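You operate a simulated robot arm through the tools that you are given. There is no shell and no other tool. Be economical: measure what you need, move in short steps, check, and stop when the job is done.

Carry out the task below with a simulated two-armed robot. There is one attempt and no reset: what you move stays moved.

TASK
Draw a full dose in the plunger pot and take it to the check bay.
Fine: hold the pot while the pink plunger comes right up; pot in the brown crate, crate in both hands; yellow latch down first, up after. Set down upright: plunger pot.

The check looks at the end state, three seconds after you hand in, the way a careful person would. Anything else that was tipped, shoved, dropped, spilled or broken makes it a failure.

THE ROBOT
Two 6-joint arms with two-finger grippers on one trunk, on a base that drives. Base frame: it is fixed to the floor where the robot stands at the start and does not move with it; the origin is under the middle of the robot, x ahead of it, y to its left, z up; the surface under the hand at the start is at about z = 0.8. Lengths are in m, angles in rad, forces in N, time in s.
The left shoulder is at the start at [0.07, 0.176, 1.09], the right one opposite. With the tool pointing down near the work surface each hand reaches from about 0.48 to 0.8 m from the robot's upright axis, wherever it stands, measured 20 degrees to its own side. Places, roughly: blue latch [0.4, 0.3, 0.8]; caddy [0.6, 0.3, 0.8]; check bay [0.6, -0.3, 0.8]; green latch [0.4, -0.9, 0.8]; pink bottle [0.5, -1.5, 1.25]; pink plunger [0.6, 0, 1]; yellow latch [0.4, -0.3, 0.8]. Payload 2.45 kg a hand.
Tool frame (each hand has its own): the origin (TCP) lies between the finger pads and is the grasp point; the fingertips stand 0.026 m ahead of it; z points along the fingers, y is the line along which they close. Largest opening 0.096 m; the body of the gripper starts 0.069 m behind the TCP.
Orientation is that of the tool frame in the base frame, as a unit quaternion [x, y, z, w]. With the fingers straight down and closing along the base's y, the tool's x points along the base's -x, its y along +y and its z along -z.

THE INTERFACE
- The arms move only by the tool drive_tool. It takes "left_moves", "right_moves" or both (then of equal length, played together; a hand with none holds still); each is a list of rows, each an object (a shift or turn left out is 0, a gripper value left out holds the last) with "linear": the shift along the tool's x, y, z in m, a list of three; "rot": the turn, a rotation vector about the tool's x, y, z in rad, a list of three. In form: [{"linear": [x, y, z], "rot": [rx, ry, rz]}, ...]. A call has 1 to 12 rows; each row shifts and turns the commanded pose from where the row before left it, along the tool's axes as they then stand. "left_fingers" and "right_fingers" are, for a hand that has rows, the finger opening in m, from 0 to 0.096, set as the call begins (left out, the last holds). A row lasts 0.2 s, in which the tool goes at most 0.05 m and 0.15 rad; a call with a longer step from one row to the next is refused whole, and so is a gripper value outside its range. Where a pose cannot be reached the arm comes as near as it can. A force on the tool above 50 N (or 10 N above the force at the start of the call, whichever is more), or a blocked arm, ends the call early, and 0.2 s more pass. The fingers move at their own pace and stop on an object; they squeeze with about 35 N. The grip force told is the motor's: it shows also when the fingers shut on nothing. Time passes only in rows, and 0.2 s behind the last, so rows that do not move let the fingers close. It gives the time, the measured TCP pose, the force on the tool (base axes), the opening and the grip force at its end, in the units of the frame above (readings bear some noise), with the torque about the TCP (base axes, N m) and any sound that the robot's microphone picked up.
- Cameras (640 x 400 px; columns grow to the right, rows downward): "scene" is now at [0.1382, -0.0133, 1.4183]; the picture's right is [-0.14, -0.99, 0.00], its down [-0.50, 0.07, -0.86] and it looks along [0.85, -0.12, -0.51] (base axes); focal length 214 px, centre (320, 200). "left" rides on the left gripper at [0.082, -0.003, -0.098] in its tool frame; the picture's right is [0.04, 1.00, 0.00], its down [-0.73, 0.03, -0.68] and it looks along [-0.68, 0.03, 0.73] (tool axes); focal length 256 px, centre (320, 200). "right" rides on the right gripper at [0.082, 0.003, -0.098] in its tool frame; the picture's right is [-0.04, 1.00, 0.00], its down [-0.73, -0.03, -0.68] and it looks along [-0.68, -0.03, 0.73] (tool axes); focal length 256 px, centre (320, 200). There is no depth. A picture from a camera that has moved, and an enlarged one, comes with that camera's place and axes in the base frame and with its lens.
- camera(camera): a new picture of that camera. It takes no simulated time.
- lift_body(by): slides the trunk up (or, below 0, down) by that many m; the arms and the scene camera ride with it, the base frame stays. It gives what a move gives, with no picture.
- roll_base(legs): drives the robot by 1 to 6 legs, each [ahead, left, turn to the left] in m, m and rad, along the robot's own axes; the way and the turn of a leg run together, so that a leg with both is an arc; at most 1.5 m and 3.142 rad a leg. The arms and the cameras ride along, it lands a little off, and it stops where it bumps. It gives what a move gives.
- turn_head(pan, tilt): turns the head with the scene camera to pan (to the left, within 1.501 rad either way) and tilt (down, from -0.506 to 1.204), counted from straight ahead of the robot. It gives what a move gives.
- enlarge(camera, box): a new picture of the part [left, top, right, bottom] of that camera's present view, enlarged. It takes no simulated time.
- sign_off(): hands the job in; it is judged then, once.

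Work in short steps. Places have to be worked out from the pictures, the camera data and where the tool is seen: move nearer, look again, correct. Check each grasp and each placing, and mend what went wrong. You have 120 turns and 92 pictures in all, those below and enlarged ones among them. Open the grippers and draw the arms clear of the work before you hand the job in, unless the task says otherwise; then end with one line.

The tools are called after "Request:" as name(argument=value, ...) on one line, values as JSON. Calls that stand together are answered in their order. drive_tool: Moves the arms, as the interface text tells. Its arguments: {"type":"object","properties":{"left_moves":{"type":"array"},"left_fingers":{"type":"number"},"right_moves":{"type":"array"},"right_fingers":{"type":"number"}},"required":[]} The other tools are called the same way: lift_body (by) slides the trunk up or down; roll_base (legs) drives the base; turn_head (pan, tilt) turns the head that bears the scene camera; camera (camera) takes a picture; enlarge (camera, box) takes an enlarged picture of a part of a camera's view; sign_off () hands the job in.

At the start:

```text
time: 0.0
left_tcp_pos: [0.5389, 0.2712, 1.2591]
left_tcp_rot: [0.0, 1.0, 0.0, 0.0]
left_force: [-0.3, -0.2, 0.2]
left_torque: [0.0, 0.0, -0.02]
left_finger_gap: 0.096
left_gripper_force: 0.1
right_tcp_pos: [0.5861, -0.2545, 1.3159]
right_tcp_rot: [0.0, 1.0, 0.0, 0.0]
right_force: [0.2, -0.6, 0.1]
right_torque: [0.0, 0.02, -0.02]
right_finger_gap: 0.0958
right_gripper_force: 0.1
trunk travel left (down, up): [-0.575, 0.265]
robot x, y, heading: [-0.0018, 0.0004, 0.003]
head pan, tilt: [-0.14, 0.531]
```

scene: 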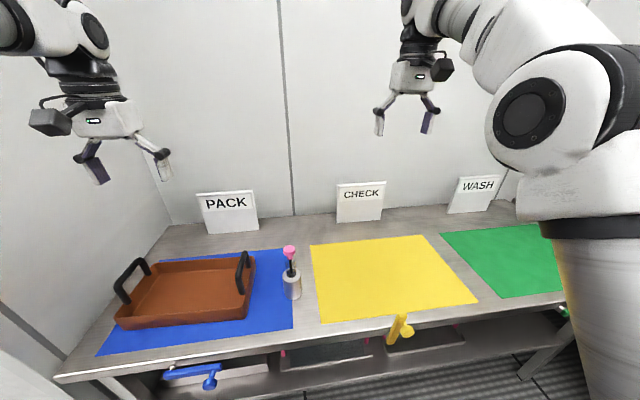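
right: 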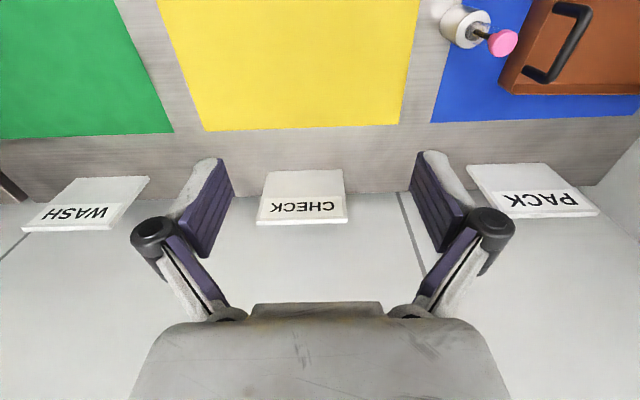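
left: 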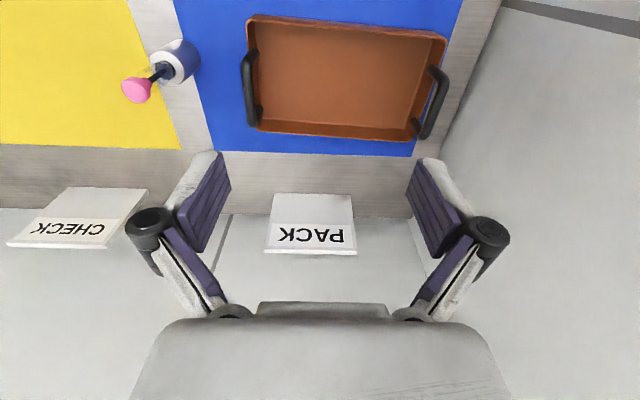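

I'll look closer at the pot, crate and latch first.

Request:
enlarge(camera="scene", box=[90, 230, 330, 400])

Request:
enlarge(camera="scene", box=[300, 230, 500, 400])

Request:
turn_head(pan=0.0, tilt=1.0)

```text
2.35 times, centred on (210, 315) of scene
camera zoom: at [0.1382, -0.0133, 1.4183], right [-0.14, -0.99, 0.0], down [-0.5, 0.07, -0.86], along [0.85, -0.12, -0.51], focal length 505 px, centre (579, -71)
```

zoom: 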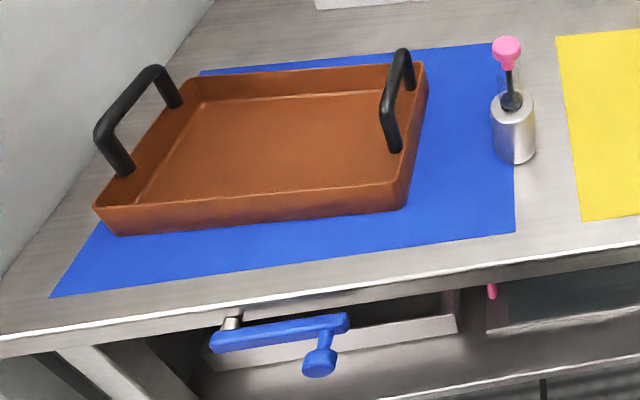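

```text
2.35 times, centred on (400, 315) of scene
camera zoom: at [0.1382, -0.0133, 1.4183], right [-0.14, -0.99, 0.0], down [-0.5, 0.07, -0.86], along [0.85, -0.12, -0.51], focal length 505 px, centre (132, -71)
```

zoom: 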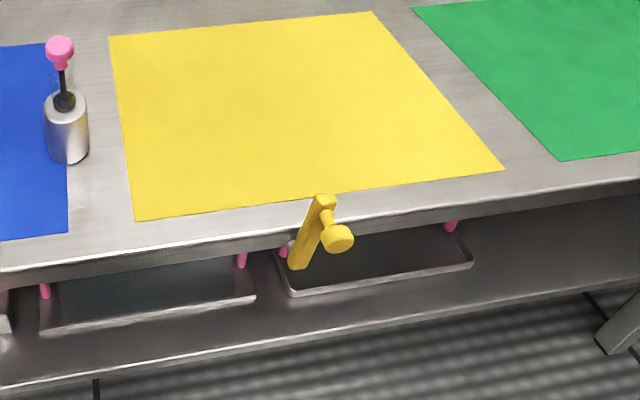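

```text
time: 0.9
left_tcp_pos: [0.5399, 0.2701, 1.2593]
left_tcp_rot: [0.0, 1.0, 0.0, -0.001]
left_force: [0.8, -0.1, -0.3]
left_torque: [0.01, 0.01, -0.04]
left_finger_gap: 0.0962
left_gripper_force: 0.0
right_tcp_pos: [0.5842, -0.2551, 1.3148]
right_tcp_rot: [-0.001, 1.0, 0.0, 0.0]
right_force: [0.8, 0.6, -1.1]
right_torque: [-0.01, 0.02, -0.03]
right_finger_gap: 0.096
right_gripper_force: 0.2
trunk travel left (down, up): [-0.575, 0.265]
robot x, y, heading: [0.0031, 0.0018, -0.003]
head pan, tilt: [0.0, 1.0]
```

Head is tilted down; looking at the work from here.

Request:
camera(camera="scene")

```text
86 pictures are left
camera scene: at [0.1185, -0.0008, 1.3802], right [0.0, -1.0, 0.0], down [-0.84, 0.0, -0.54], along [0.54, 0.0, -0.84], focal length 214 px, centre (320, 200)
```

scene: 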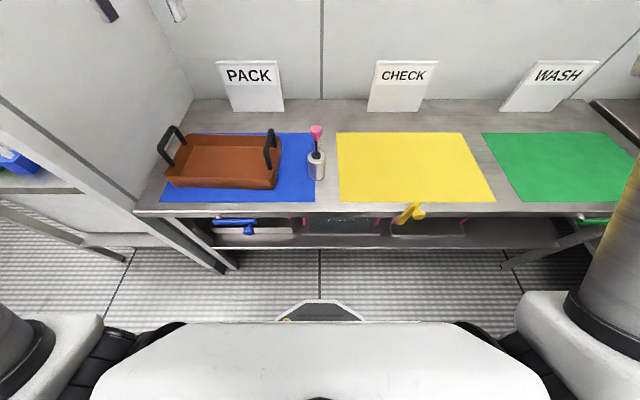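

Latch is upright with its knob toward the robot at about (0.41, -0.26, 0.86). I'll back off 0.25 m so the right hand and its camera face it.

Request:
roll_base(legs=[[-0.25, 0, 0]])

Request:
camera(camera="right")

Request:
enlarge(camera="scene", box=[300, 60, 500, 200])

```text
time: 2.8
left_tcp_pos: [0.2863, 0.2722, 1.259]
left_tcp_rot: [0.0, 1.0, 0.001, 0.0]
left_force: [0.2, 1.0, -1.2]
left_torque: [-0.01, 0.02, 0.0]
left_finger_gap: 0.096
left_gripper_force: 0.1
right_tcp_pos: [0.3329, -0.2546, 1.3141]
right_tcp_rot: [-0.001, 1.0, 0.0, -0.001]
right_force: [0.7, -0.2, 0.0]
right_torque: [-0.02, -0.01, 0.0]
right_finger_gap: 0.096
right_gripper_force: 0.2
trunk travel left (down, up): [-0.575, 0.265]
robot x, y, heading: [-0.2559, -0.0021, 0.004]
head pan, tilt: [0.0, 1.0]
```

```text
85 pictures are left
camera right: at [0.2499, -0.2514, 1.413], right [0.04, 1.0, 0.0], down [0.73, -0.03, 0.68], along [0.68, -0.03, -0.73], focal length 256 px, centre (320, 200)
```

right: 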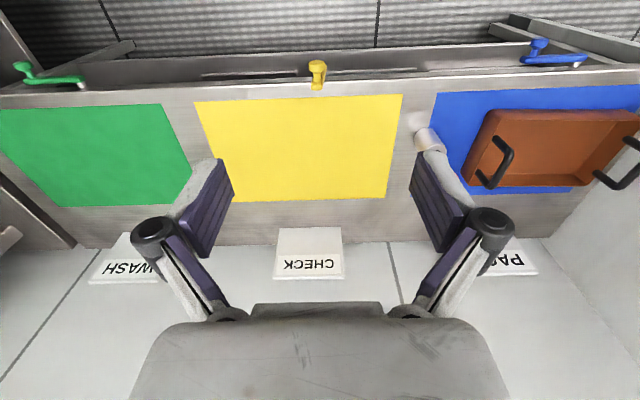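

```text
2.86 times, centred on (400, 130) of scene
camera zoom: at [-0.1344, -0.0008, 1.38], right [0.0, -1.0, 0.0], down [-0.84, 0.0, -0.54], along [0.54, 0.0, -0.84], focal length 613 px, centre (91, 400)
```

zoom: 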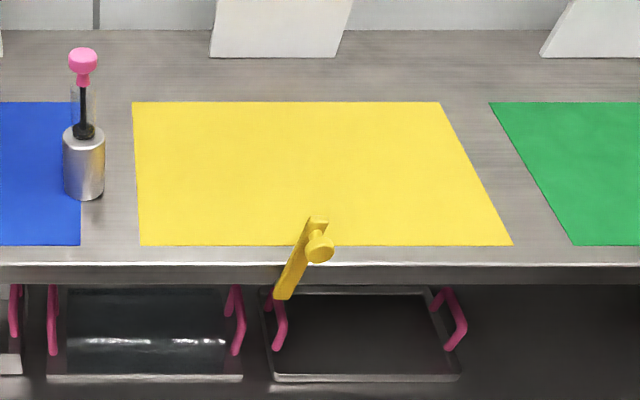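

Two-view estimate: knob at about (0.39, -0.262, 0.885), pivot below near z=0.78; by analogy with blue/green it swings to -y. I lower the right hand for a closer look.

Request:
drive_tool(right_moves=[{"linear": [0.007, -0.001, 0.043]}, {"linear": [0.007, -0.001, 0.043]}, {"linear": [0.007, -0.001, 0.043]}, {"linear": [0.007, -0.001, 0.043]}, {"linear": [0.007, -0.001, 0.043]}], right_fingers=0.09)

Request:
camera(camera="right")

Request:
enlarge(camera="scene", box=[340, 100, 460, 180])

```text
time: 4.0
left_tcp_pos: [0.2853, 0.2708, 1.2596]
left_tcp_rot: [-0.001, 1.0, 0.0, -0.001]
left_force: [0.5, 0.3, -0.3]
left_torque: [0.03, 0.02, 0.0]
left_finger_gap: 0.0958
left_gripper_force: 0.0
right_tcp_pos: [0.2965, -0.261, 1.1001]
right_tcp_rot: [-0.001, 1.0, 0.0, 0.001]
right_force: [0.4, 0.6, -0.5]
right_torque: [-0.02, 0.0, -0.04]
right_finger_gap: 0.0901
right_gripper_force: 0.0
trunk travel left (down, up): [-0.575, 0.265]
robot x, y, heading: [-0.2543, 0.0003, 0.003]
head pan, tilt: [0.0, 1.0]
```

```text
83 pictures are left
camera right: at [0.2131, -0.2567, 1.1983], right [0.04, 1.0, 0.0], down [0.73, -0.03, 0.68], along [0.68, -0.03, -0.73], focal length 256 px, centre (320, 200)
```

right: 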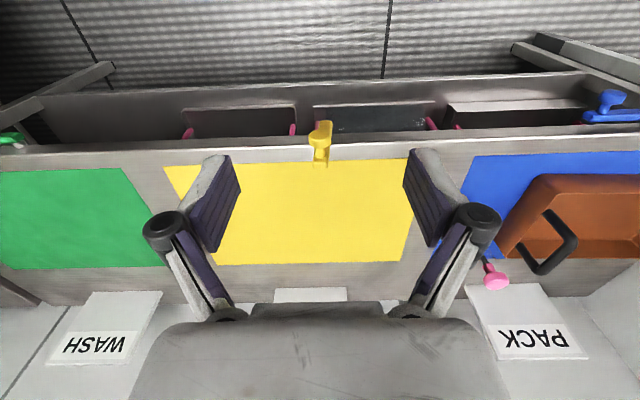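

```text
5.00 times, centred on (400, 140) of scene
camera zoom: at [-0.1346, -0.0012, 1.3801], right [0.0, -1.0, 0.0], down [-0.84, 0.0, -0.54], along [0.54, 0.0, -0.84], focal length 1072 px, centre (-80, 500)
```

zoom: 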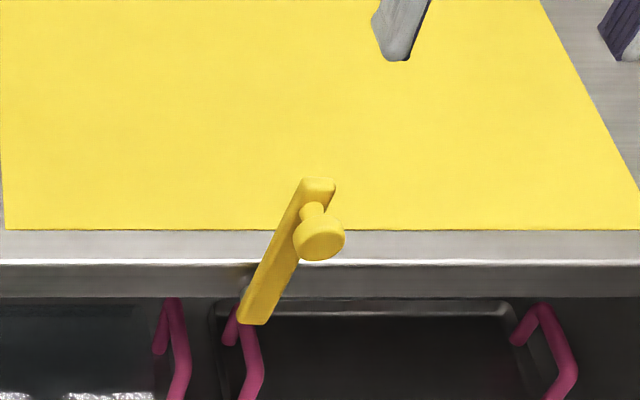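

Refined: knob centre about (0.393, -0.262, 0.873), pivot around z=0.78. Moving above the knob with open fingers.

Request:
drive_tool(right_moves=[{"linear": [-0.03, 0, 0.03]}, {"linear": [-0.03, 0, 0.04]}, {"linear": [-0.033, 0, 0.04]}, {"linear": [0, 0, 0.03]}], right_fingers=0.08)

Request:
camera(camera="right")

Request:
enlarge(camera="scene", box=[340, 60, 500, 180])

```text
refused: row 3 steps farther than a row can; nothing moved
```

```text
81 pictures are left
camera right: at [0.2131, -0.2567, 1.1983], right [0.04, 1.0, 0.0], down [0.73, -0.03, 0.68], along [0.68, -0.03, -0.73], focal length 256 px, centre (320, 200)
```

right: 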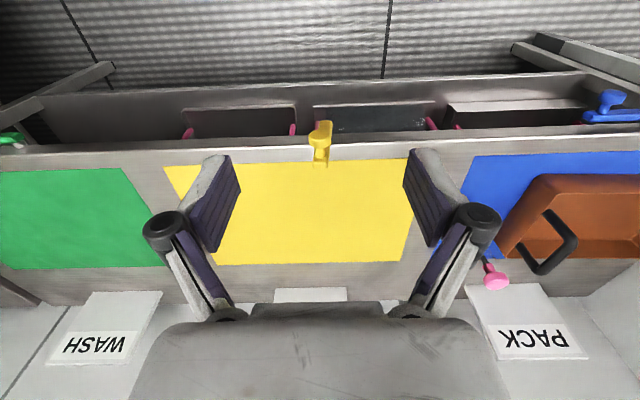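

```text
3.33 times, centred on (420, 120) of scene
camera zoom: at [-0.1346, -0.0012, 1.3801], right [0.0, -1.0, 0.0], down [-0.84, 0.0, -0.54], along [0.54, 0.0, -0.84], focal length 715 px, centre (-13, 467)
```

zoom: 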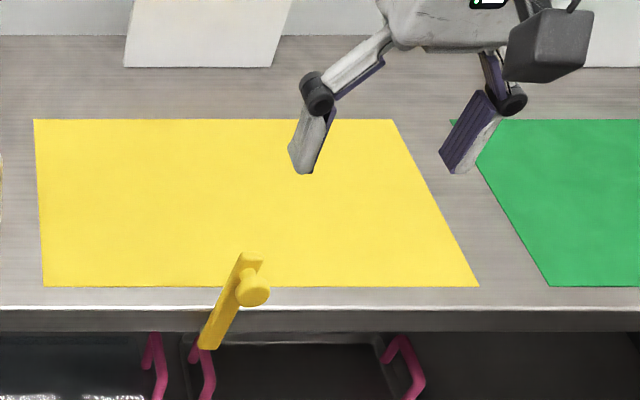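

One row was too long; same move split finer.

Request:
drive_tool(right_moves=[{"linear": [-0.025, 0, 0.03]}, {"linear": [-0.025, 0, 0.035]}, {"linear": [-0.025, 0, 0.035]}, {"linear": [-0.021, 0, 0.035]}], right_fingers=0.08)

Request:
camera(camera="right")

Request:
enlarge(camera="scene", box=[340, 60, 500, 180])

```text
time: 5.0
left_tcp_pos: [0.2883, 0.272, 1.2589]
left_tcp_rot: [-0.001, 1.0, 0.0, -0.002]
left_force: [-0.2, 0.1, -0.4]
left_torque: [0.02, 0.04, 0.02]
left_finger_gap: 0.0957
left_gripper_force: 0.0
right_tcp_pos: [0.3952, -0.2602, 0.9608]
right_tcp_rot: [-0.001, 1.0, 0.001, -0.001]
right_force: [0.8, -0.9, -0.8]
right_torque: [0.0, 0.02, 0.0]
right_finger_gap: 0.0799
right_gripper_force: 0.1
trunk travel left (down, up): [-0.575, 0.265]
robot x, y, heading: [-0.2537, -0.0004, 0.004]
head pan, tilt: [0.0, 1.0]
```

```text
79 pictures are left
camera right: at [0.3128, -0.2567, 1.0607], right [0.04, 1.0, 0.0], down [0.74, -0.03, 0.68], along [0.68, -0.03, -0.74], focal length 256 px, centre (320, 200)
```

right: 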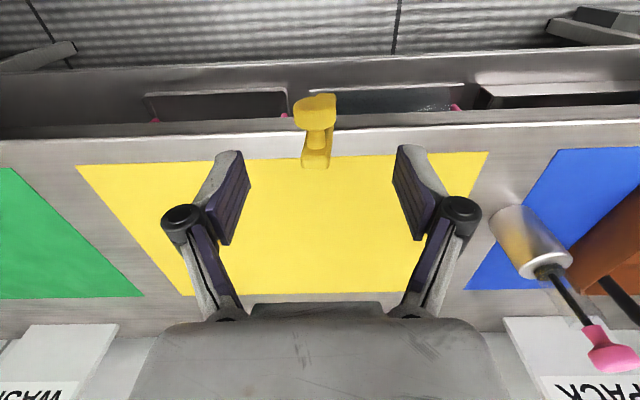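

```text
3.33 times, centred on (420, 120) of scene
camera zoom: at [-0.1322, -0.0014, 1.3799], right [0.0, -1.0, 0.0], down [-0.84, 0.0, -0.54], along [0.54, 0.0, -0.84], focal length 715 px, centre (-13, 467)
```

zoom: 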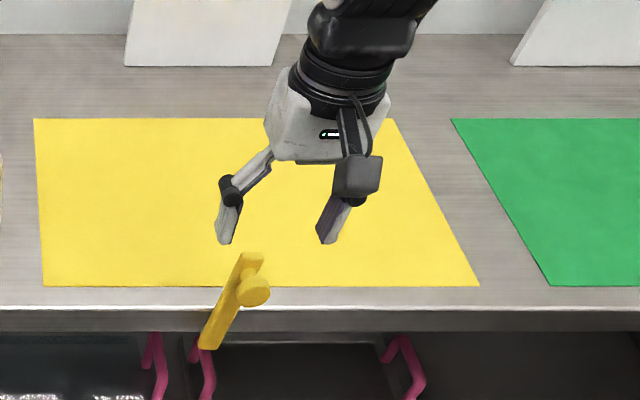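

Knob disc spans about x 0.376–0.395, y≈-0.263. Descending around it and closing.

Request:
drive_tool(right_moves=[{"linear": [0.008, -0.003, 0.03]}, {"linear": [0, 0, 0.03]}, {"linear": [0, 0, 0.027]}])

Request:
enlarge(camera="scene", box=[340, 60, 500, 180])

Request:
camera(camera="right")

```text
time: 5.8
left_tcp_pos: [0.2857, 0.271, 1.2594]
left_tcp_rot: [0.0, 1.0, 0.0, 0.0]
left_force: [0.3, -0.4, -0.3]
left_torque: [-0.01, -0.02, -0.03]
left_finger_gap: 0.0959
left_gripper_force: 0.1
right_tcp_pos: [0.3861, -0.2618, 0.8778]
right_tcp_rot: [-0.001, 1.0, 0.0, 0.0]
right_force: [0.3, 0.5, -0.6]
right_torque: [0.04, -0.02, 0.01]
right_finger_gap: 0.08
right_gripper_force: 0.1
trunk travel left (down, up): [-0.575, 0.265]
robot x, y, heading: [-0.2503, 0.002, -0.001]
head pan, tilt: [0.0, 1.0]
```

```text
3.33 times, centred on (420, 120) of scene
camera zoom: at [-0.1348, -0.001, 1.3802], right [0.0, -1.0, 0.0], down [-0.84, 0.0, -0.54], along [0.54, 0.0, -0.84], focal length 715 px, centre (-13, 467)
```

zoom: 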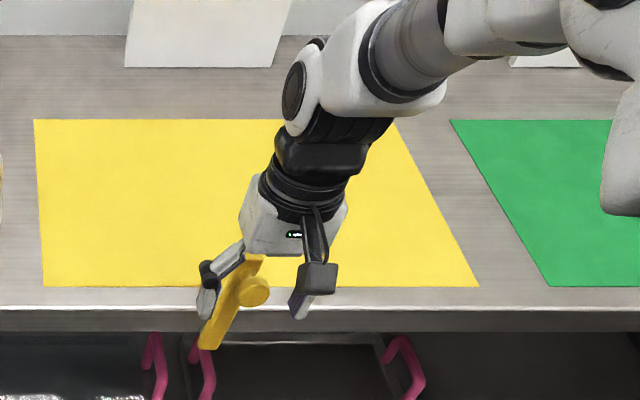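

```text
76 pictures are left
camera right: at [0.3021, -0.2592, 0.9769], right [0.04, 1.0, 0.0], down [0.73, -0.03, 0.68], along [0.68, -0.03, -0.73], focal length 256 px, centre (320, 200)
```

right: 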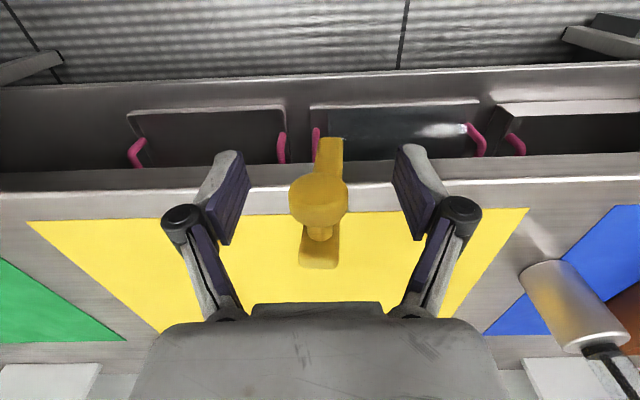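

The relative depth of knob and fingers is unclear; zooming in before closing.

Request:
enlarge(camera="scene", box=[380, 115, 440, 155])

Request:
enlarge(camera="right", box=[200, 120, 440, 280])

```text
10.00 times, centred on (410, 135) of scene
camera zoom: at [-0.1348, -0.001, 1.3802], right [0.0, -1.0, 0.0], down [-0.84, 0.0, -0.54], along [0.54, 0.0, -0.84], focal length 2145 px, centre (-580, 850)
```

zoom: 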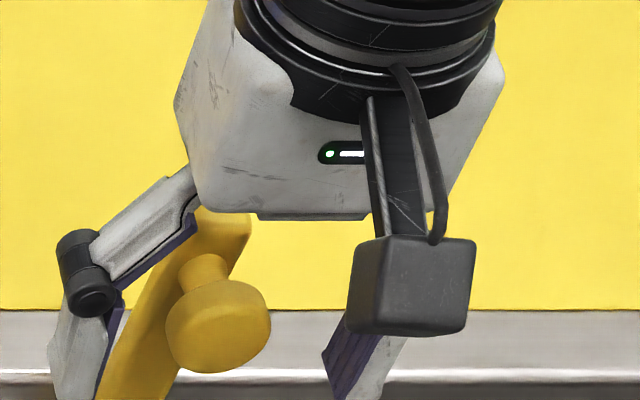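

```text
2.50 times, centred on (320, 200) of right
camera zoom: at [0.3021, -0.2592, 0.9769], right [0.04, 1.0, 0.0], down [0.73, -0.03, 0.68], along [0.68, -0.03, -0.73], focal length 640 px, centre (320, 200)
```

zoom: 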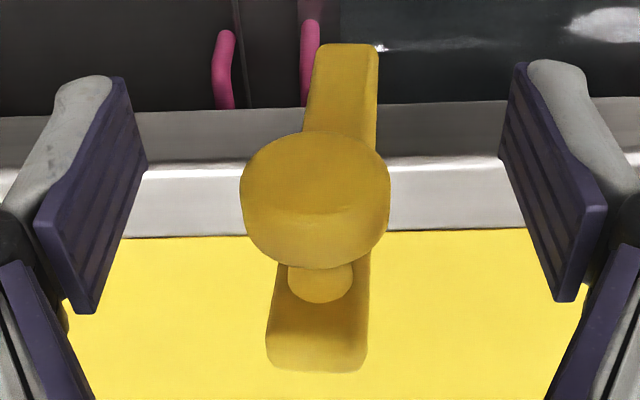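

Fingers do straddle the knob correctly. Lower 5 mm and close.

Request:
drive_tool(right_moves=[{"linear": [-0.004, 0, 0.005]}])

Request:
drive_tool(right_moves=[{}, {}, {}], right_fingers=0.02)

Request:
enlarge(camera="right", box=[200, 120, 440, 280])

```text
time: 6.2
left_tcp_pos: [0.2851, 0.2712, 1.2586]
left_tcp_rot: [-0.001, 1.0, 0.0, 0.0]
left_force: [-0.1, 1.0, -0.5]
left_torque: [0.02, -0.03, -0.03]
left_finger_gap: 0.0957
left_gripper_force: 0.1
right_tcp_pos: [0.3903, -0.2631, 0.8732]
right_tcp_rot: [-0.002, 1.0, 0.0, -0.001]
right_force: [-0.2, 0.0, -0.2]
right_torque: [0.01, 0.03, -0.01]
right_finger_gap: 0.0798
right_gripper_force: 0.0
trunk travel left (down, up): [-0.575, 0.265]
robot x, y, heading: [-0.251, -0.0004, 0.006]
head pan, tilt: [0.0, 1.0]
```

```text
time: 7.0
left_tcp_pos: [0.284, 0.2704, 1.2593]
left_tcp_rot: [0.0, 1.0, 0.0, 0.0]
left_force: [-0.1, -0.4, 0.3]
left_torque: [0.02, 0.0, 0.04]
left_finger_gap: 0.0961
left_gripper_force: 0.1
right_tcp_pos: [0.3891, -0.2639, 0.8738]
right_tcp_rot: [0.0, 1.0, 0.001, 0.001]
right_force: [2.5, -9.9, 8.1]
right_torque: [-0.21, -0.04, -0.16]
right_finger_gap: 0.0296
right_gripper_force: 45.1
trunk travel left (down, up): [-0.575, 0.265]
robot x, y, heading: [-0.2518, -0.0014, -0.0]
head pan, tilt: [0.0, 1.0]
```

```text
2.50 times, centred on (320, 200) of right
camera zoom: at [0.3062, -0.2603, 0.973], right [0.04, 1.0, 0.0], down [0.73, -0.03, 0.68], along [0.68, -0.03, -0.73], focal length 640 px, centre (320, 200)
```

zoom: 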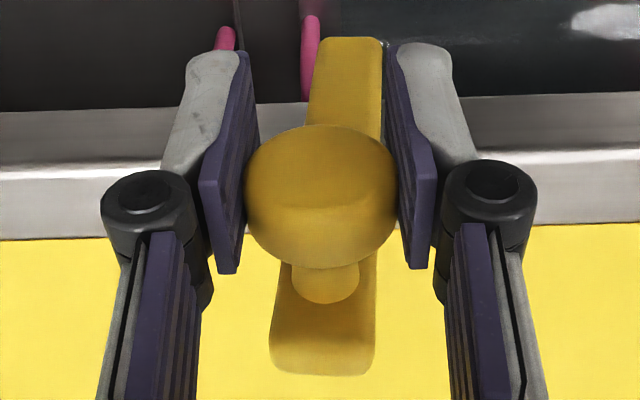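

Knob gripped (gap 0.030). Swinging along an arc of R≈0.09 to -y, first 30°.

Request:
drive_tool(right_moves=[{"linear": [0, -0.0156, 0.0014]}, {"linear": [0, -0.0152, 0.004]}, {"linear": [0, -0.0142, 0.0067]}])

Request:
enlarge(camera="scene", box=[360, 105, 450, 165])

```text
time: 7.8
left_tcp_pos: [0.2856, 0.2722, 1.2597]
left_tcp_rot: [-0.001, 1.0, 0.0, 0.0]
left_force: [0.2, -0.2, -0.3]
left_torque: [-0.02, 0.01, 0.0]
left_finger_gap: 0.0961
left_gripper_force: 0.1
right_tcp_pos: [0.3892, -0.3072, 0.8602]
right_tcp_rot: [0.0, 1.0, 0.0, -0.001]
right_force: [0.3, 6.5, -0.7]
right_torque: [0.56, 0.2, 0.0]
right_finger_gap: 0.0295
right_gripper_force: 44.7
trunk travel left (down, up): [-0.575, 0.265]
robot x, y, heading: [-0.2554, -0.001, -0.001]
head pan, tilt: [0.0, 1.0]
```

```text
6.67 times, centred on (405, 135) of scene
camera zoom: at [-0.1348, 0.0003, 1.3801], right [0.0, -1.0, 0.0], down [-0.84, 0.0, -0.54], along [0.54, 0.0, -0.84], focal length 1430 px, centre (-247, 633)
```

zoom: 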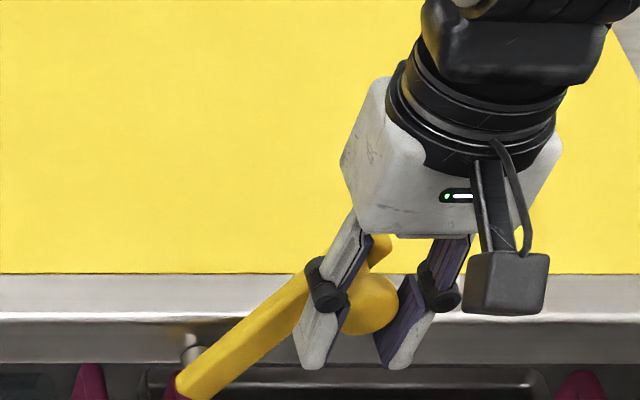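

Swings freely with small force. Continuing to about 60°.

Request:
drive_tool(right_moves=[{"linear": [0, -0.0129, 0.009]}, {"linear": [0, -0.011, 0.0111]}, {"linear": [0, -0.009, 0.0128]}])

```text
time: 8.6
left_tcp_pos: [0.2839, 0.2704, 1.2594]
left_tcp_rot: [-0.001, 1.0, 0.0, 0.001]
left_force: [0.4, -0.6, 0.2]
left_torque: [-0.01, 0.0, -0.01]
left_finger_gap: 0.0962
left_gripper_force: 0.0
right_tcp_pos: [0.3885, -0.339, 0.8269]
right_tcp_rot: [-0.001, 1.0, 0.0, 0.0]
right_force: [0.4, 6.6, 2.4]
right_torque: [0.52, 0.01, 0.06]
right_finger_gap: 0.0294
right_gripper_force: 44.7
trunk travel left (down, up): [-0.575, 0.265]
robot x, y, heading: [-0.2532, 0.0016, 0.002]
head pan, tilt: [0.0, 1.0]
```

Still light force. Finishing the swing to horizontal.

Request:
drive_tool(right_moves=[{"linear": [0, -0.0067, 0.0142]}, {"linear": [0, -0.004, 0.0152]}, {"linear": [0, -0.0014, 0.0156]}])

Request:
enlarge(camera="scene", box=[345, 105, 465, 185])

```text
time: 9.3
left_tcp_pos: [0.287, 0.2658, 1.2593]
left_tcp_rot: [0.0, 1.0, 0.002, -0.001]
left_force: [0.6, -1.0, 0.0]
left_torque: [-0.04, 0.0, 0.03]
left_finger_gap: 0.096
left_gripper_force: 0.1
right_tcp_pos: [0.389, -0.3567, 0.7813]
right_tcp_rot: [0.001, 1.0, 0.001, 0.001]
right_force: [9.5, -26.1, 6.0]
right_torque: [0.42, 0.04, -0.37]
right_finger_gap: 0.0304
right_gripper_force: 44.8
trunk travel left (down, up): [-0.575, 0.265]
robot x, y, heading: [-0.2523, -0.0003, -0.006]
head pan, tilt: [0.0, 1.0]
```

```text
5.00 times, centred on (405, 145) of scene
camera zoom: at [-0.1344, -0.0051, 1.3801], right [0.0, -1.0, 0.0], down [-0.84, 0.0, -0.54], along [0.54, 0.0, -0.84], focal length 1072 px, centre (-105, 475)
```

zoom: 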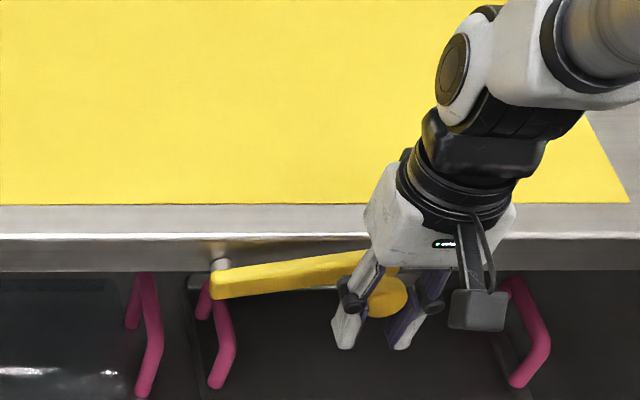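

It seems to have reached its stop, nearly horizontal. Opening and lifting clear, then checking.

Request:
drive_tool(right_moves=[{}, {}, {"linear": [0, 0, -0.04]}, {"linear": [0, 0, -0.05]}, {"linear": [0, 0, -0.05]}, {"linear": [0, 0, -0.05]}], right_fingers=0.08)

Request:
enlarge(camera="scene", box=[200, 50, 500, 250])

```text
time: 10.8
left_tcp_pos: [0.2841, 0.2728, 1.2583]
left_tcp_rot: [-0.001, 1.0, 0.0, 0.001]
left_force: [-0.6, -0.2, 0.0]
left_torque: [-0.01, -0.02, 0.0]
left_finger_gap: 0.0957
left_gripper_force: 0.0
right_tcp_pos: [0.3866, -0.352, 0.9726]
right_tcp_rot: [-0.001, 1.0, 0.0, 0.0]
right_force: [0.2, -0.3, 0.4]
right_torque: [0.0, 0.03, 0.0]
right_finger_gap: 0.0798
right_gripper_force: 0.1
trunk travel left (down, up): [-0.575, 0.265]
robot x, y, heading: [-0.2519, -0.002, 0.003]
head pan, tilt: [0.0, 1.0]
```

```text
2.00 times, centred on (350, 150) of scene
camera zoom: at [-0.1368, 0.0, 1.3802], right [0.0, -1.0, 0.0], down [-0.84, 0.0, -0.54], along [0.54, 0.0, -0.84], focal length 429 px, centre (260, 300)
```

zoom: 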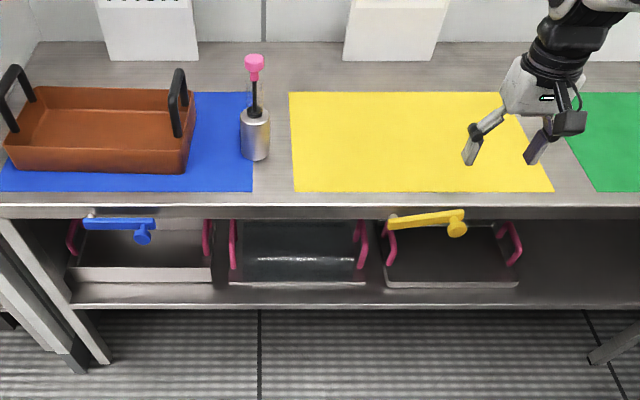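

Yellow is still ~10° above horizontal compared with blue. I'll press the knob down from above with closed fingers.

Request:
drive_tool(right_moves=[{"linear": [0, -0.004, 0.04]}, {"linear": [0, 0, 0.04]}, {"linear": [0, 0, 0.04]}, {"linear": [0, 0, 0.012]}, {"linear": [0, 0, 0.01]}, {"linear": [0, 0, 0.005]}], right_fingers=0.0)

Request:
enlarge(camera="scene", box=[345, 105, 465, 185])

```text
time: 12.2
left_tcp_pos: [0.285, 0.2714, 1.2598]
left_tcp_rot: [-0.002, 1.0, 0.0, 0.0]
left_force: [-0.2, 0.1, 0.2]
left_torque: [0.01, -0.02, -0.01]
left_finger_gap: 0.0961
left_gripper_force: 0.1
right_tcp_pos: [0.3901, -0.3554, 0.8244]
right_tcp_rot: [0.0, 1.0, 0.0, -0.001]
right_force: [0.3, -0.1, 0.1]
right_torque: [-0.01, 0.01, 0.01]
right_finger_gap: 0.0
right_gripper_force: 28.5
trunk travel left (down, up): [-0.575, 0.265]
robot x, y, heading: [-0.251, -0.001, -0.001]
head pan, tilt: [0.0, 1.0]
```

```text
5.00 times, centred on (405, 145) of scene
camera zoom: at [-0.1348, -0.001, 1.3801], right [0.0, -1.0, 0.0], down [-0.84, 0.0, -0.54], along [0.54, 0.0, -0.84], focal length 1072 px, centre (-105, 475)
```

zoom: 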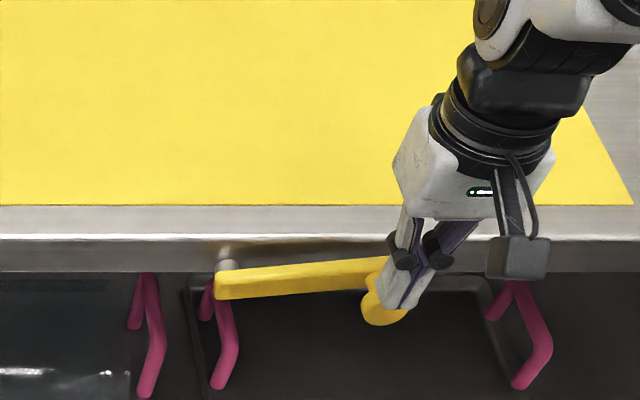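

The arm has dropped partly, no resisting force yet. Pressing further.

Request:
drive_tool(right_moves=[{"linear": [0, 0, 0.005]}, {"linear": [0, 0, 0.005]}, {"linear": [0, 0, 0.005]}])

Request:
enlarge(camera="scene", box=[345, 105, 465, 185])

Request:
enlarge(camera="right", box=[200, 120, 440, 280])

```text
time: 12.9
left_tcp_pos: [0.2848, 0.2719, 1.2597]
left_tcp_rot: [-0.001, 1.0, 0.0, 0.0]
left_force: [-0.3, 0.0, -0.3]
left_torque: [0.0, -0.04, -0.02]
left_finger_gap: 0.0958
left_gripper_force: 0.0
right_tcp_pos: [0.388, -0.3554, 0.8097]
right_tcp_rot: [-0.001, 1.0, 0.0, 0.0]
right_force: [0.4, 0.5, 1.9]
right_torque: [-0.05, 0.0, 0.01]
right_finger_gap: 0.0001
right_gripper_force: 28.4
trunk travel left (down, up): [-0.575, 0.265]
robot x, y, heading: [-0.2513, -0.0, 0.007]
head pan, tilt: [0.0, 1.0]
```

```text
5.00 times, centred on (405, 145) of scene
camera zoom: at [-0.1353, -0.0007, 1.3802], right [0.0, -1.0, 0.0], down [-0.84, 0.0, -0.54], along [0.54, 0.0, -0.84], focal length 1072 px, centre (-105, 475)
```

zoom: 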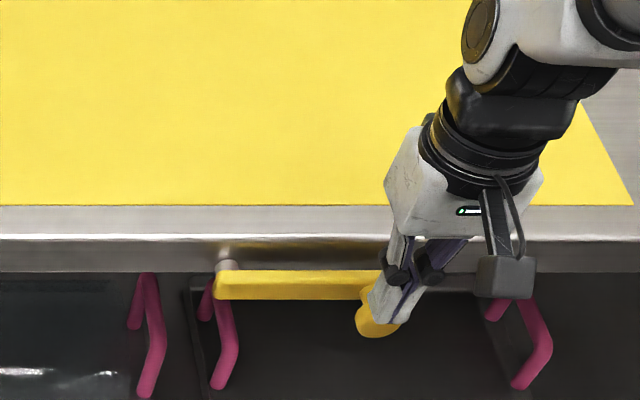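

```text
2.50 times, centred on (320, 200) of right
camera zoom: at [0.306, -0.3532, 0.9095], right [0.04, 1.0, 0.0], down [0.73, -0.03, 0.68], along [0.68, -0.03, -0.73], focal length 640 px, centre (320, 200)
```

zoom: 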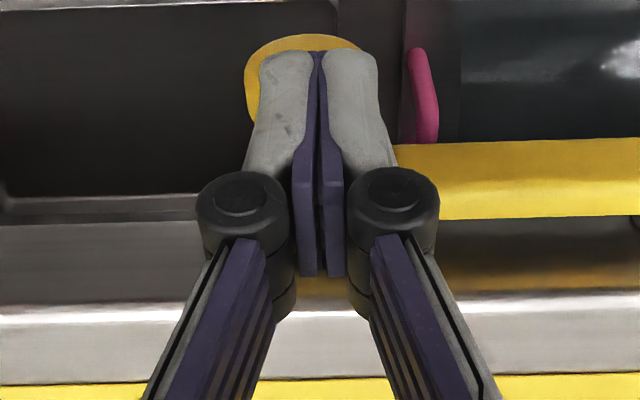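

Now looks horizontal. A couple mm more to feel the stop, then lift.

Request:
drive_tool(right_moves=[{"linear": [0, 0, 0.003]}, {"linear": [0, 0, 0.003]}])

Request:
drive_tool(right_moves=[{"linear": [0, 0, -0.04]}, {"linear": [0, 0, -0.05]}, {"linear": [0, 0, -0.05]}, {"linear": [0, 0, -0.05]}, {"linear": [0, 0, -0.05]}, {"linear": [0, 0, -0.05]}])

Request:
enlarge(camera="scene", box=[200, 50, 500, 250])

```text
time: 13.6
left_tcp_pos: [0.2817, 0.2742, 1.2598]
left_tcp_rot: [-0.001, 1.0, -0.001, 0.001]
left_force: [-0.9, -0.1, 0.6]
left_torque: [0.03, 0.0, 0.0]
left_finger_gap: 0.096
left_gripper_force: 0.0
right_tcp_pos: [0.3898, -0.3571, 0.8094]
right_tcp_rot: [-0.001, 1.0, -0.001, 0.004]
right_force: [2.2, -3.7, 26.4]
right_torque: [-0.17, -0.33, 0.0]
right_finger_gap: 0.0061
right_gripper_force: 28.6
trunk travel left (down, up): [-0.575, 0.265]
robot x, y, heading: [-0.2542, -0.0022, 0.002]
head pan, tilt: [0.0, 1.0]
```

```text
time: 14.9
left_tcp_pos: [0.2856, 0.2722, 1.2593]
left_tcp_rot: [-0.001, 1.0, 0.0, 0.0]
left_force: [0.1, 0.5, 0.1]
left_torque: [-0.04, 0.0, -0.02]
left_finger_gap: 0.0961
left_gripper_force: 0.1
right_tcp_pos: [0.3896, -0.3563, 1.0978]
right_tcp_rot: [-0.002, 1.0, 0.0, 0.0]
right_force: [-0.1, -0.4, 0.4]
right_torque: [-0.03, 0.0, -0.01]
right_finger_gap: 0.0
right_gripper_force: 29.0
trunk travel left (down, up): [-0.575, 0.265]
robot x, y, heading: [-0.2536, -0.0003, 0.004]
head pan, tilt: [0.0, 1.0]
```

```text
2.00 times, centred on (350, 150) of scene
camera zoom: at [-0.1359, -0.0003, 1.3802], right [0.0, -1.0, 0.0], down [-0.84, 0.0, -0.54], along [0.54, 0.0, -0.84], focal length 429 px, centre (260, 300)
```

zoom: 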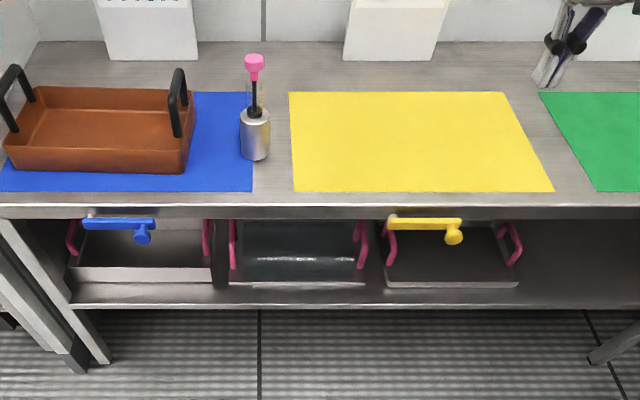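

Yellow latch is fully down, level like the blue one. Driving forward 0.2 m to work on the pot.

Request:
roll_base(legs=[[0.2, 0, 0]])

Request:
turn_head(pan=0.0, tilt=0.8)

Request:
enlarge(camera="scene", box=[260, 100, 380, 180])

Request:
camera(camera="left")

```text
time: 16.6
left_tcp_pos: [0.4849, 0.2725, 1.2595]
left_tcp_rot: [-0.001, 1.0, 0.0, 0.0]
left_force: [0.2, 0.1, -1.1]
left_torque: [0.01, 0.0, 0.0]
left_finger_gap: 0.0958
left_gripper_force: 0.1
right_tcp_pos: [0.5919, -0.3535, 1.0967]
right_tcp_rot: [-0.001, 1.0, 0.0, -0.001]
right_force: [-0.3, 0.4, -0.4]
right_torque: [0.02, 0.02, -0.03]
right_finger_gap: 0.0
right_gripper_force: 28.7
trunk travel left (down, up): [-0.575, 0.265]
robot x, y, heading: [-0.0534, 0.0025, 0.009]
head pan, tilt: [0.0, 1.0]
```

```text
time: 17.3
left_tcp_pos: [0.485, 0.273, 1.2602]
left_tcp_rot: [-0.001, 1.0, 0.0, -0.001]
left_force: [0.3, -0.2, 0.0]
left_torque: [0.02, 0.04, -0.03]
left_finger_gap: 0.0959
left_gripper_force: 0.0
right_tcp_pos: [0.5915, -0.3537, 1.0951]
right_tcp_rot: [-0.002, 1.0, 0.0, 0.0]
right_force: [0.1, 0.5, 0.2]
right_torque: [-0.02, -0.01, 0.01]
right_finger_gap: 0.0
right_gripper_force: 28.6
trunk travel left (down, up): [-0.575, 0.265]
robot x, y, heading: [-0.0527, -0.0021, 0.001]
head pan, tilt: [0.0, 0.799]
```

```text
5.00 times, centred on (320, 140) of scene
camera zoom: at [0.0767, -0.0001, 1.3951], right [0.0, -1.0, 0.0], down [-0.72, 0.0, -0.7], along [0.7, 0.0, -0.72], focal length 1072 px, centre (320, 500)
```

zoom: 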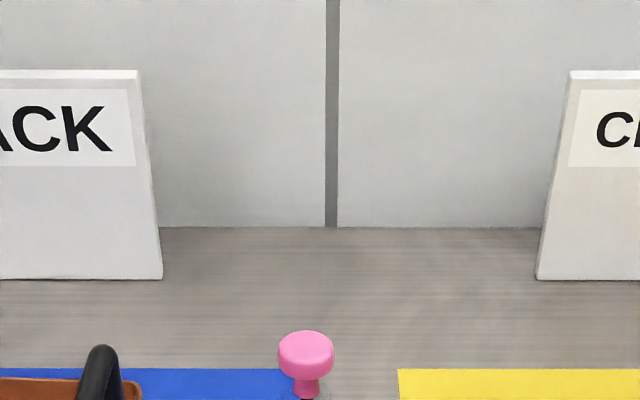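

```text
64 pictures are left
camera left: at [0.403, 0.2696, 1.3585], right [-0.04, 1.0, 0.0], down [0.73, 0.03, 0.68], along [0.68, 0.03, -0.73], focal length 256 px, centre (320, 200)
```

left: 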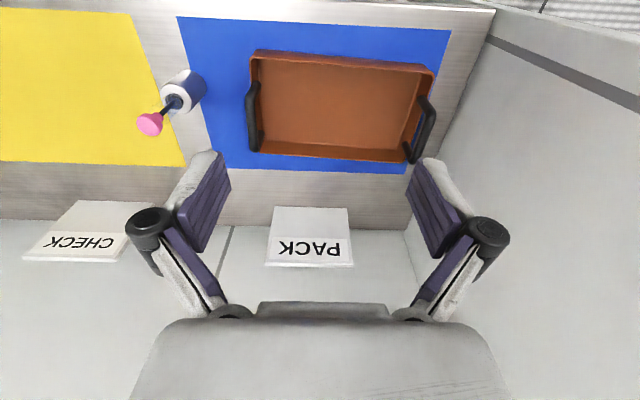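

Plunger knob triangulates to (0.602, 0.009, 0.983), pot body beneath, ~0.058 wide. I pitch the left hand 45° forward while moving it in front of the pot (high, clear of the crate).

Request:
drive_tool(left_moves=[{"linear": [0, -0.044, 0], "rot": [0, -0.131, 0]}, {"linear": [0, -0.044, 0], "rot": [0, -0.131, 0]}, {"linear": [0, -0.044, 0], "rot": [0, -0.131, 0]}, {"linear": [0, -0.044, 0], "rot": [0, -0.131, 0]}, {"linear": [0, -0.044, 0], "rot": [0, -0.131, 0]}, {"linear": [0, -0.044, 0], "rot": [0, -0.131, 0]}], left_fingers=0.096)

```text
time: 18.7
left_tcp_pos: [0.5712, 0.0857, 1.2898]
left_tcp_rot: [-0.015, 0.927, -0.021, 0.375]
left_force: [0.5, -0.8, -0.6]
left_torque: [0.03, -0.02, 0.0]
left_finger_gap: 0.0962
left_gripper_force: 0.0
left hand out of reach, approached as far as the arm can: row 3, 4, 5, 6
right_tcp_pos: [0.5924, -0.3538, 1.0966]
right_tcp_rot: [-0.002, 1.0, 0.0, 0.0]
right_force: [0.2, 0.2, 0.3]
right_torque: [-0.03, 0.02, -0.01]
right_finger_gap: 0.0
right_gripper_force: 28.8
trunk travel left (down, up): [-0.575, 0.265]
robot x, y, heading: [-0.0533, 0.001, 0.003]
head pan, tilt: [0.0, 0.799]
```

The pitched left hand is too close to the trunk. Backing up 0.1 m.

Request:
roll_base(legs=[[-0.1, 0, 0]])

Request:
drive_tool(left_moves=[{}])

```text
time: 19.8
left_tcp_pos: [0.4707, 0.0859, 1.289]
left_tcp_rot: [-0.015, 0.927, -0.02, 0.374]
left_force: [0.6, -0.9, 0.7]
left_torque: [-0.03, -0.01, 0.04]
left_finger_gap: 0.0959
left_gripper_force: 0.0
right_tcp_pos: [0.4904, -0.3534, 1.0956]
right_tcp_rot: [-0.002, 1.0, 0.0, 0.0]
right_force: [0.1, -0.3, -0.2]
right_torque: [0.01, -0.05, 0.02]
right_finger_gap: 0.0004
right_gripper_force: 28.4
trunk travel left (down, up): [-0.575, 0.265]
robot x, y, heading: [-0.1489, -0.0032, 0.006]
head pan, tilt: [0.0, 0.799]
```

```text
time: 20.2
left_tcp_pos: [0.4723, 0.088, 1.2888]
left_tcp_rot: [-0.017, 0.928, -0.022, 0.372]
left_force: [0.1, -0.7, -0.3]
left_torque: [-0.02, 0.02, 0.01]
left_finger_gap: 0.096
left_gripper_force: 0.0
right_tcp_pos: [0.4922, -0.3537, 1.096]
right_tcp_rot: [-0.003, 1.0, 0.0, 0.0]
right_force: [-0.4, 0.8, -0.2]
right_torque: [-0.01, 0.03, -0.03]
right_finger_gap: 0.0002
right_gripper_force: 28.0
trunk travel left (down, up): [-0.575, 0.265]
robot x, y, heading: [-0.1511, 0.0001, 0.007]
head pan, tilt: [0.0, 0.799]
```

Moving the left hand down to see what its commanded pose resolves to.

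Request:
drive_tool(left_moves=[{"linear": [0.025, 0, 0.03]}, {"linear": [0.025, 0, 0.03]}, {"linear": [0.025, 0, 0.03]}, {"linear": [0.025, 0, 0.03]}])

```text
time: 21.2
left_tcp_pos: [0.497, 0.114, 1.1571]
left_tcp_rot: [-0.033, 0.923, -0.042, 0.381]
left_force: [0.2, -1.2, -0.3]
left_torque: [-0.02, 0.01, 0.01]
left_finger_gap: 0.0959
left_gripper_force: 0.0
left hand out of reach, approached as far as the arm can: row 2, 3, 4
right_tcp_pos: [0.4934, -0.3533, 1.0949]
right_tcp_rot: [-0.003, 1.0, 0.0, -0.001]
right_force: [1.0, 0.2, -0.4]
right_torque: [0.03, 0.02, 0.03]
right_finger_gap: 0.0
right_gripper_force: 28.3
trunk travel left (down, up): [-0.575, 0.265]
robot x, y, heading: [-0.1516, -0.0027, 0.0]
head pan, tilt: [0.0, 0.799]
```

The commanded pose still sits ~0.1 m too near the trunk (x≈0.40). Moving the command forward to x≈0.50.

Request:
drive_tool(left_moves=[{"linear": [-0.0236, 0, 0.0236]}, {"linear": [-0.0236, 0, 0.0236]}, {"linear": [-0.0236, 0, 0.0236]}])

```text
time: 22.0
left_tcp_pos: [0.5936, 0.1017, 1.1353]
left_tcp_rot: [-0.014, 0.927, -0.02, 0.373]
left_force: [1.1, 1.1, -0.4]
left_torque: [-0.01, 0.03, -0.01]
left_finger_gap: 0.0958
left_gripper_force: 0.1
right_tcp_pos: [0.4925, -0.3529, 1.0951]
right_tcp_rot: [-0.003, 1.0, 0.0, -0.001]
right_force: [-0.2, 0.2, -0.2]
right_torque: [0.01, 0.01, 0.0]
right_finger_gap: 0.0
right_gripper_force: 28.4
trunk travel left (down, up): [-0.575, 0.265]
robot x, y, heading: [-0.1567, 0.0013, 0.006]
head pan, tilt: [0.0, 0.799]
```

It now tracks (hand at x 0.594, y 0.10). I'll centre over the pot in y, correct a small roll, and look.

Request:
drive_tool(left_moves=[{"linear": [0, -0.03, 0], "rot": [-0.034, 0, 0.0325]}, {"linear": [-0.003, -0.03, 0.003]}, {"linear": [-0.003, -0.032, 0.003]}])

Request:
camera(camera="scene")

Request:
camera(camera="left")

```text
time: 23.0
left_tcp_pos: [0.6251, 0.0667, 1.1557]
left_tcp_rot: [-0.044, 0.927, -0.018, 0.373]
left_force: [-0.9, 0.0, 0.0]
left_torque: [0.02, -0.02, 0.0]
left_finger_gap: 0.096
left_gripper_force: 0.0
left hand out of reach, approached as far as the arm can: row 3
right_tcp_pos: [0.4915, -0.3527, 1.097]
right_tcp_rot: [-0.003, 1.0, 0.001, 0.0]
right_force: [0.1, 0.5, -0.2]
right_torque: [0.0, -0.04, 0.04]
right_finger_gap: 0.0
right_gripper_force: 28.7
trunk travel left (down, up): [-0.575, 0.265]
robot x, y, heading: [-0.1533, -0.001, 0.007]
head pan, tilt: [0.0, 0.799]
stopped in row 3 (left hand): the arm was blocked; the commanded pose is now the measured one
```

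```text
63 pictures are left
camera scene: at [-0.0247, -0.0001, 1.3953], right [0.01, -1.0, 0.0], down [-0.72, 0.0, -0.7], along [0.7, 0.0, -0.72], focal length 214 px, centre (320, 200)
```

scene: 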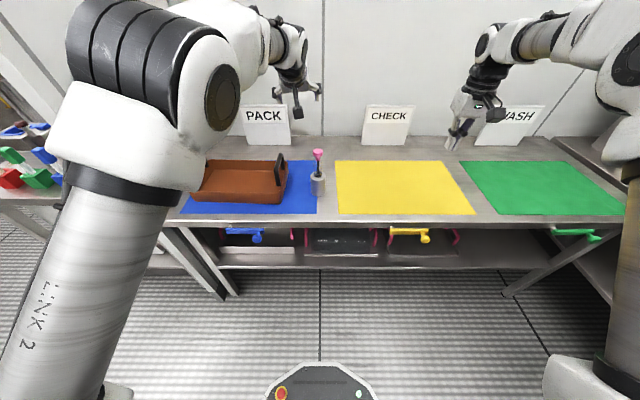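

```text
62 pictures are left
camera left: at [0.4989, 0.0569, 1.1715], right [-0.1, 0.99, -0.09], down [0.06, 0.1, 0.99], along [0.99, 0.09, -0.06], focal length 256 px, centre (320, 200)
```

left: 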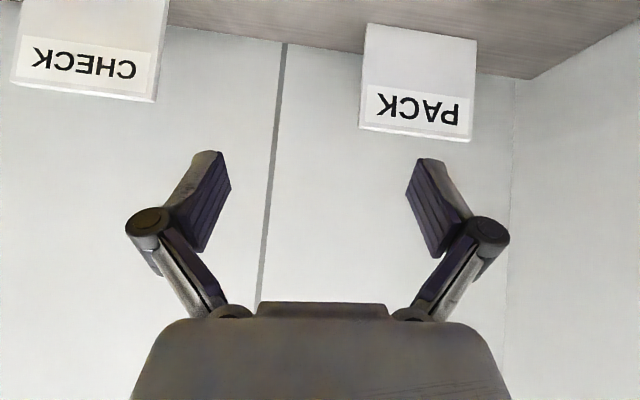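

The left arm can't get to the robot's midline with this pitch. I'll shift the base right 0.12 m so the pot is on the left arm's side.

Request:
roll_base(legs=[[0, -0.12, 0]])

Request:
drive_tool(left_moves=[{"linear": [0.016, 0.03, 0.0], "rot": [0.03, 0, -0.05]}, {"linear": [0.016, 0.03, 0.0]}])

```text
time: 24.3
left_tcp_pos: [0.6268, -0.0519, 1.1551]
left_tcp_rot: [-0.043, 0.927, -0.018, 0.373]
left_force: [-0.2, 0.1, 0.7]
left_torque: [-0.01, 0.02, 0.03]
left_finger_gap: 0.0962
left_gripper_force: 0.0
right_tcp_pos: [0.4919, -0.4731, 1.0965]
right_tcp_rot: [-0.002, 1.0, -0.001, 0.0]
right_force: [0.8, 0.7, 0.5]
right_torque: [-0.02, -0.02, 0.02]
right_finger_gap: 0.0
right_gripper_force: 29.1
trunk travel left (down, up): [-0.575, 0.265]
robot x, y, heading: [-0.1492, -0.1187, 0.009]
head pan, tilt: [0.0, 0.799]
```

```text
time: 24.9
left_tcp_pos: [0.6, 0.0034, 1.1272]
left_tcp_rot: [-0.061, 0.925, -0.042, 0.372]
left_force: [0.3, 0.0, 0.0]
left_torque: [0.0, 0.0, 0.03]
left_finger_gap: 0.096
left_gripper_force: 0.1
right_tcp_pos: [0.492, -0.4731, 1.0967]
right_tcp_rot: [-0.002, 1.0, 0.0, 0.0]
right_force: [-0.1, 0.9, 0.6]
right_torque: [0.01, -0.01, 0.01]
right_finger_gap: 0.0002
right_gripper_force: 28.0
trunk travel left (down, up): [-0.575, 0.265]
robot x, y, heading: [-0.1525, -0.1182, 0.002]
head pan, tilt: [0.0, 0.799]
```

Tracking well now. Correcting the wrist roll and descending halfway.

Request:
drive_tool(left_moves=[{"rot": [-0.032, 0, 0.142]}, {"linear": [0.0233, 0.002, 0.0243]}, {"linear": [0.0233, 0.002, 0.0243]}, {"linear": [0.0233, 0.001, 0.0243]}])

Request:
camera(camera="left")

Request:
enlarge(camera="scene", box=[180, 60, 380, 220])

```text
time: 25.9
left_tcp_pos: [0.6004, 0.0088, 1.0278]
left_tcp_rot: [0.0, 0.928, 0.0, 0.373]
left_force: [0.0, -0.6, -0.3]
left_torque: [0.03, 0.01, 0.0]
left_finger_gap: 0.0961
left_gripper_force: 0.1
right_tcp_pos: [0.4934, -0.4721, 1.0953]
right_tcp_rot: [-0.001, 1.0, 0.0, -0.001]
right_force: [0.4, -0.3, 0.0]
right_torque: [0.0, 0.0, 0.01]
right_finger_gap: 0.0001
right_gripper_force: 28.5
trunk travel left (down, up): [-0.575, 0.265]
robot x, y, heading: [-0.15, -0.1167, 0.006]
head pan, tilt: [0.0, 0.799]
```

```text
61 pictures are left
camera left: at [0.4721, 0.0058, 1.0424], right [-0.03, 1.0, -0.03], down [0.06, 0.03, 1.0], along [1.0, 0.03, -0.06], focal length 256 px, centre (320, 200)
```

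left: 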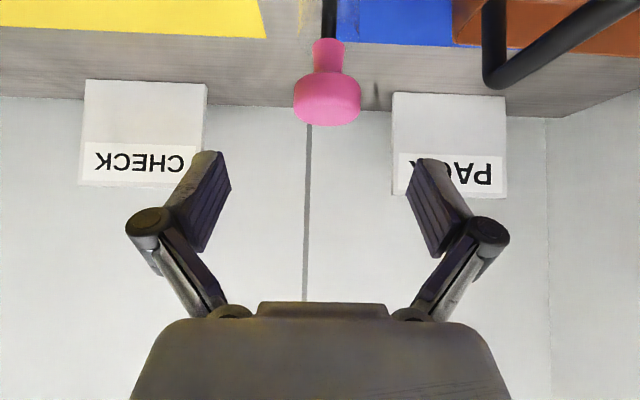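

```text
2.50 times, centred on (280, 140) of scene
camera zoom: at [-0.0228, -0.1197, 1.3952], right [0.0, -1.0, 0.0], down [-0.72, 0.0, -0.7], along [0.7, 0.0, -0.72], focal length 536 px, centre (420, 350)
```

zoom: 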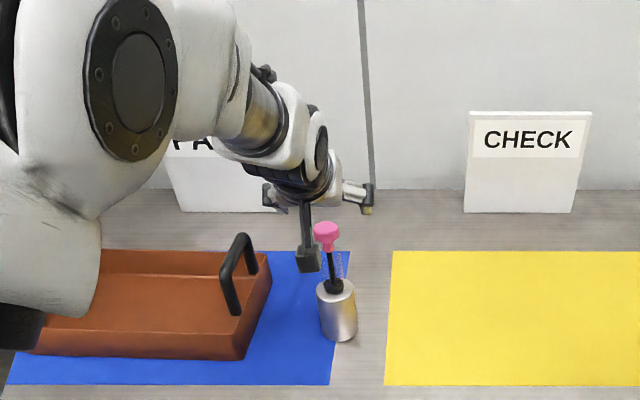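

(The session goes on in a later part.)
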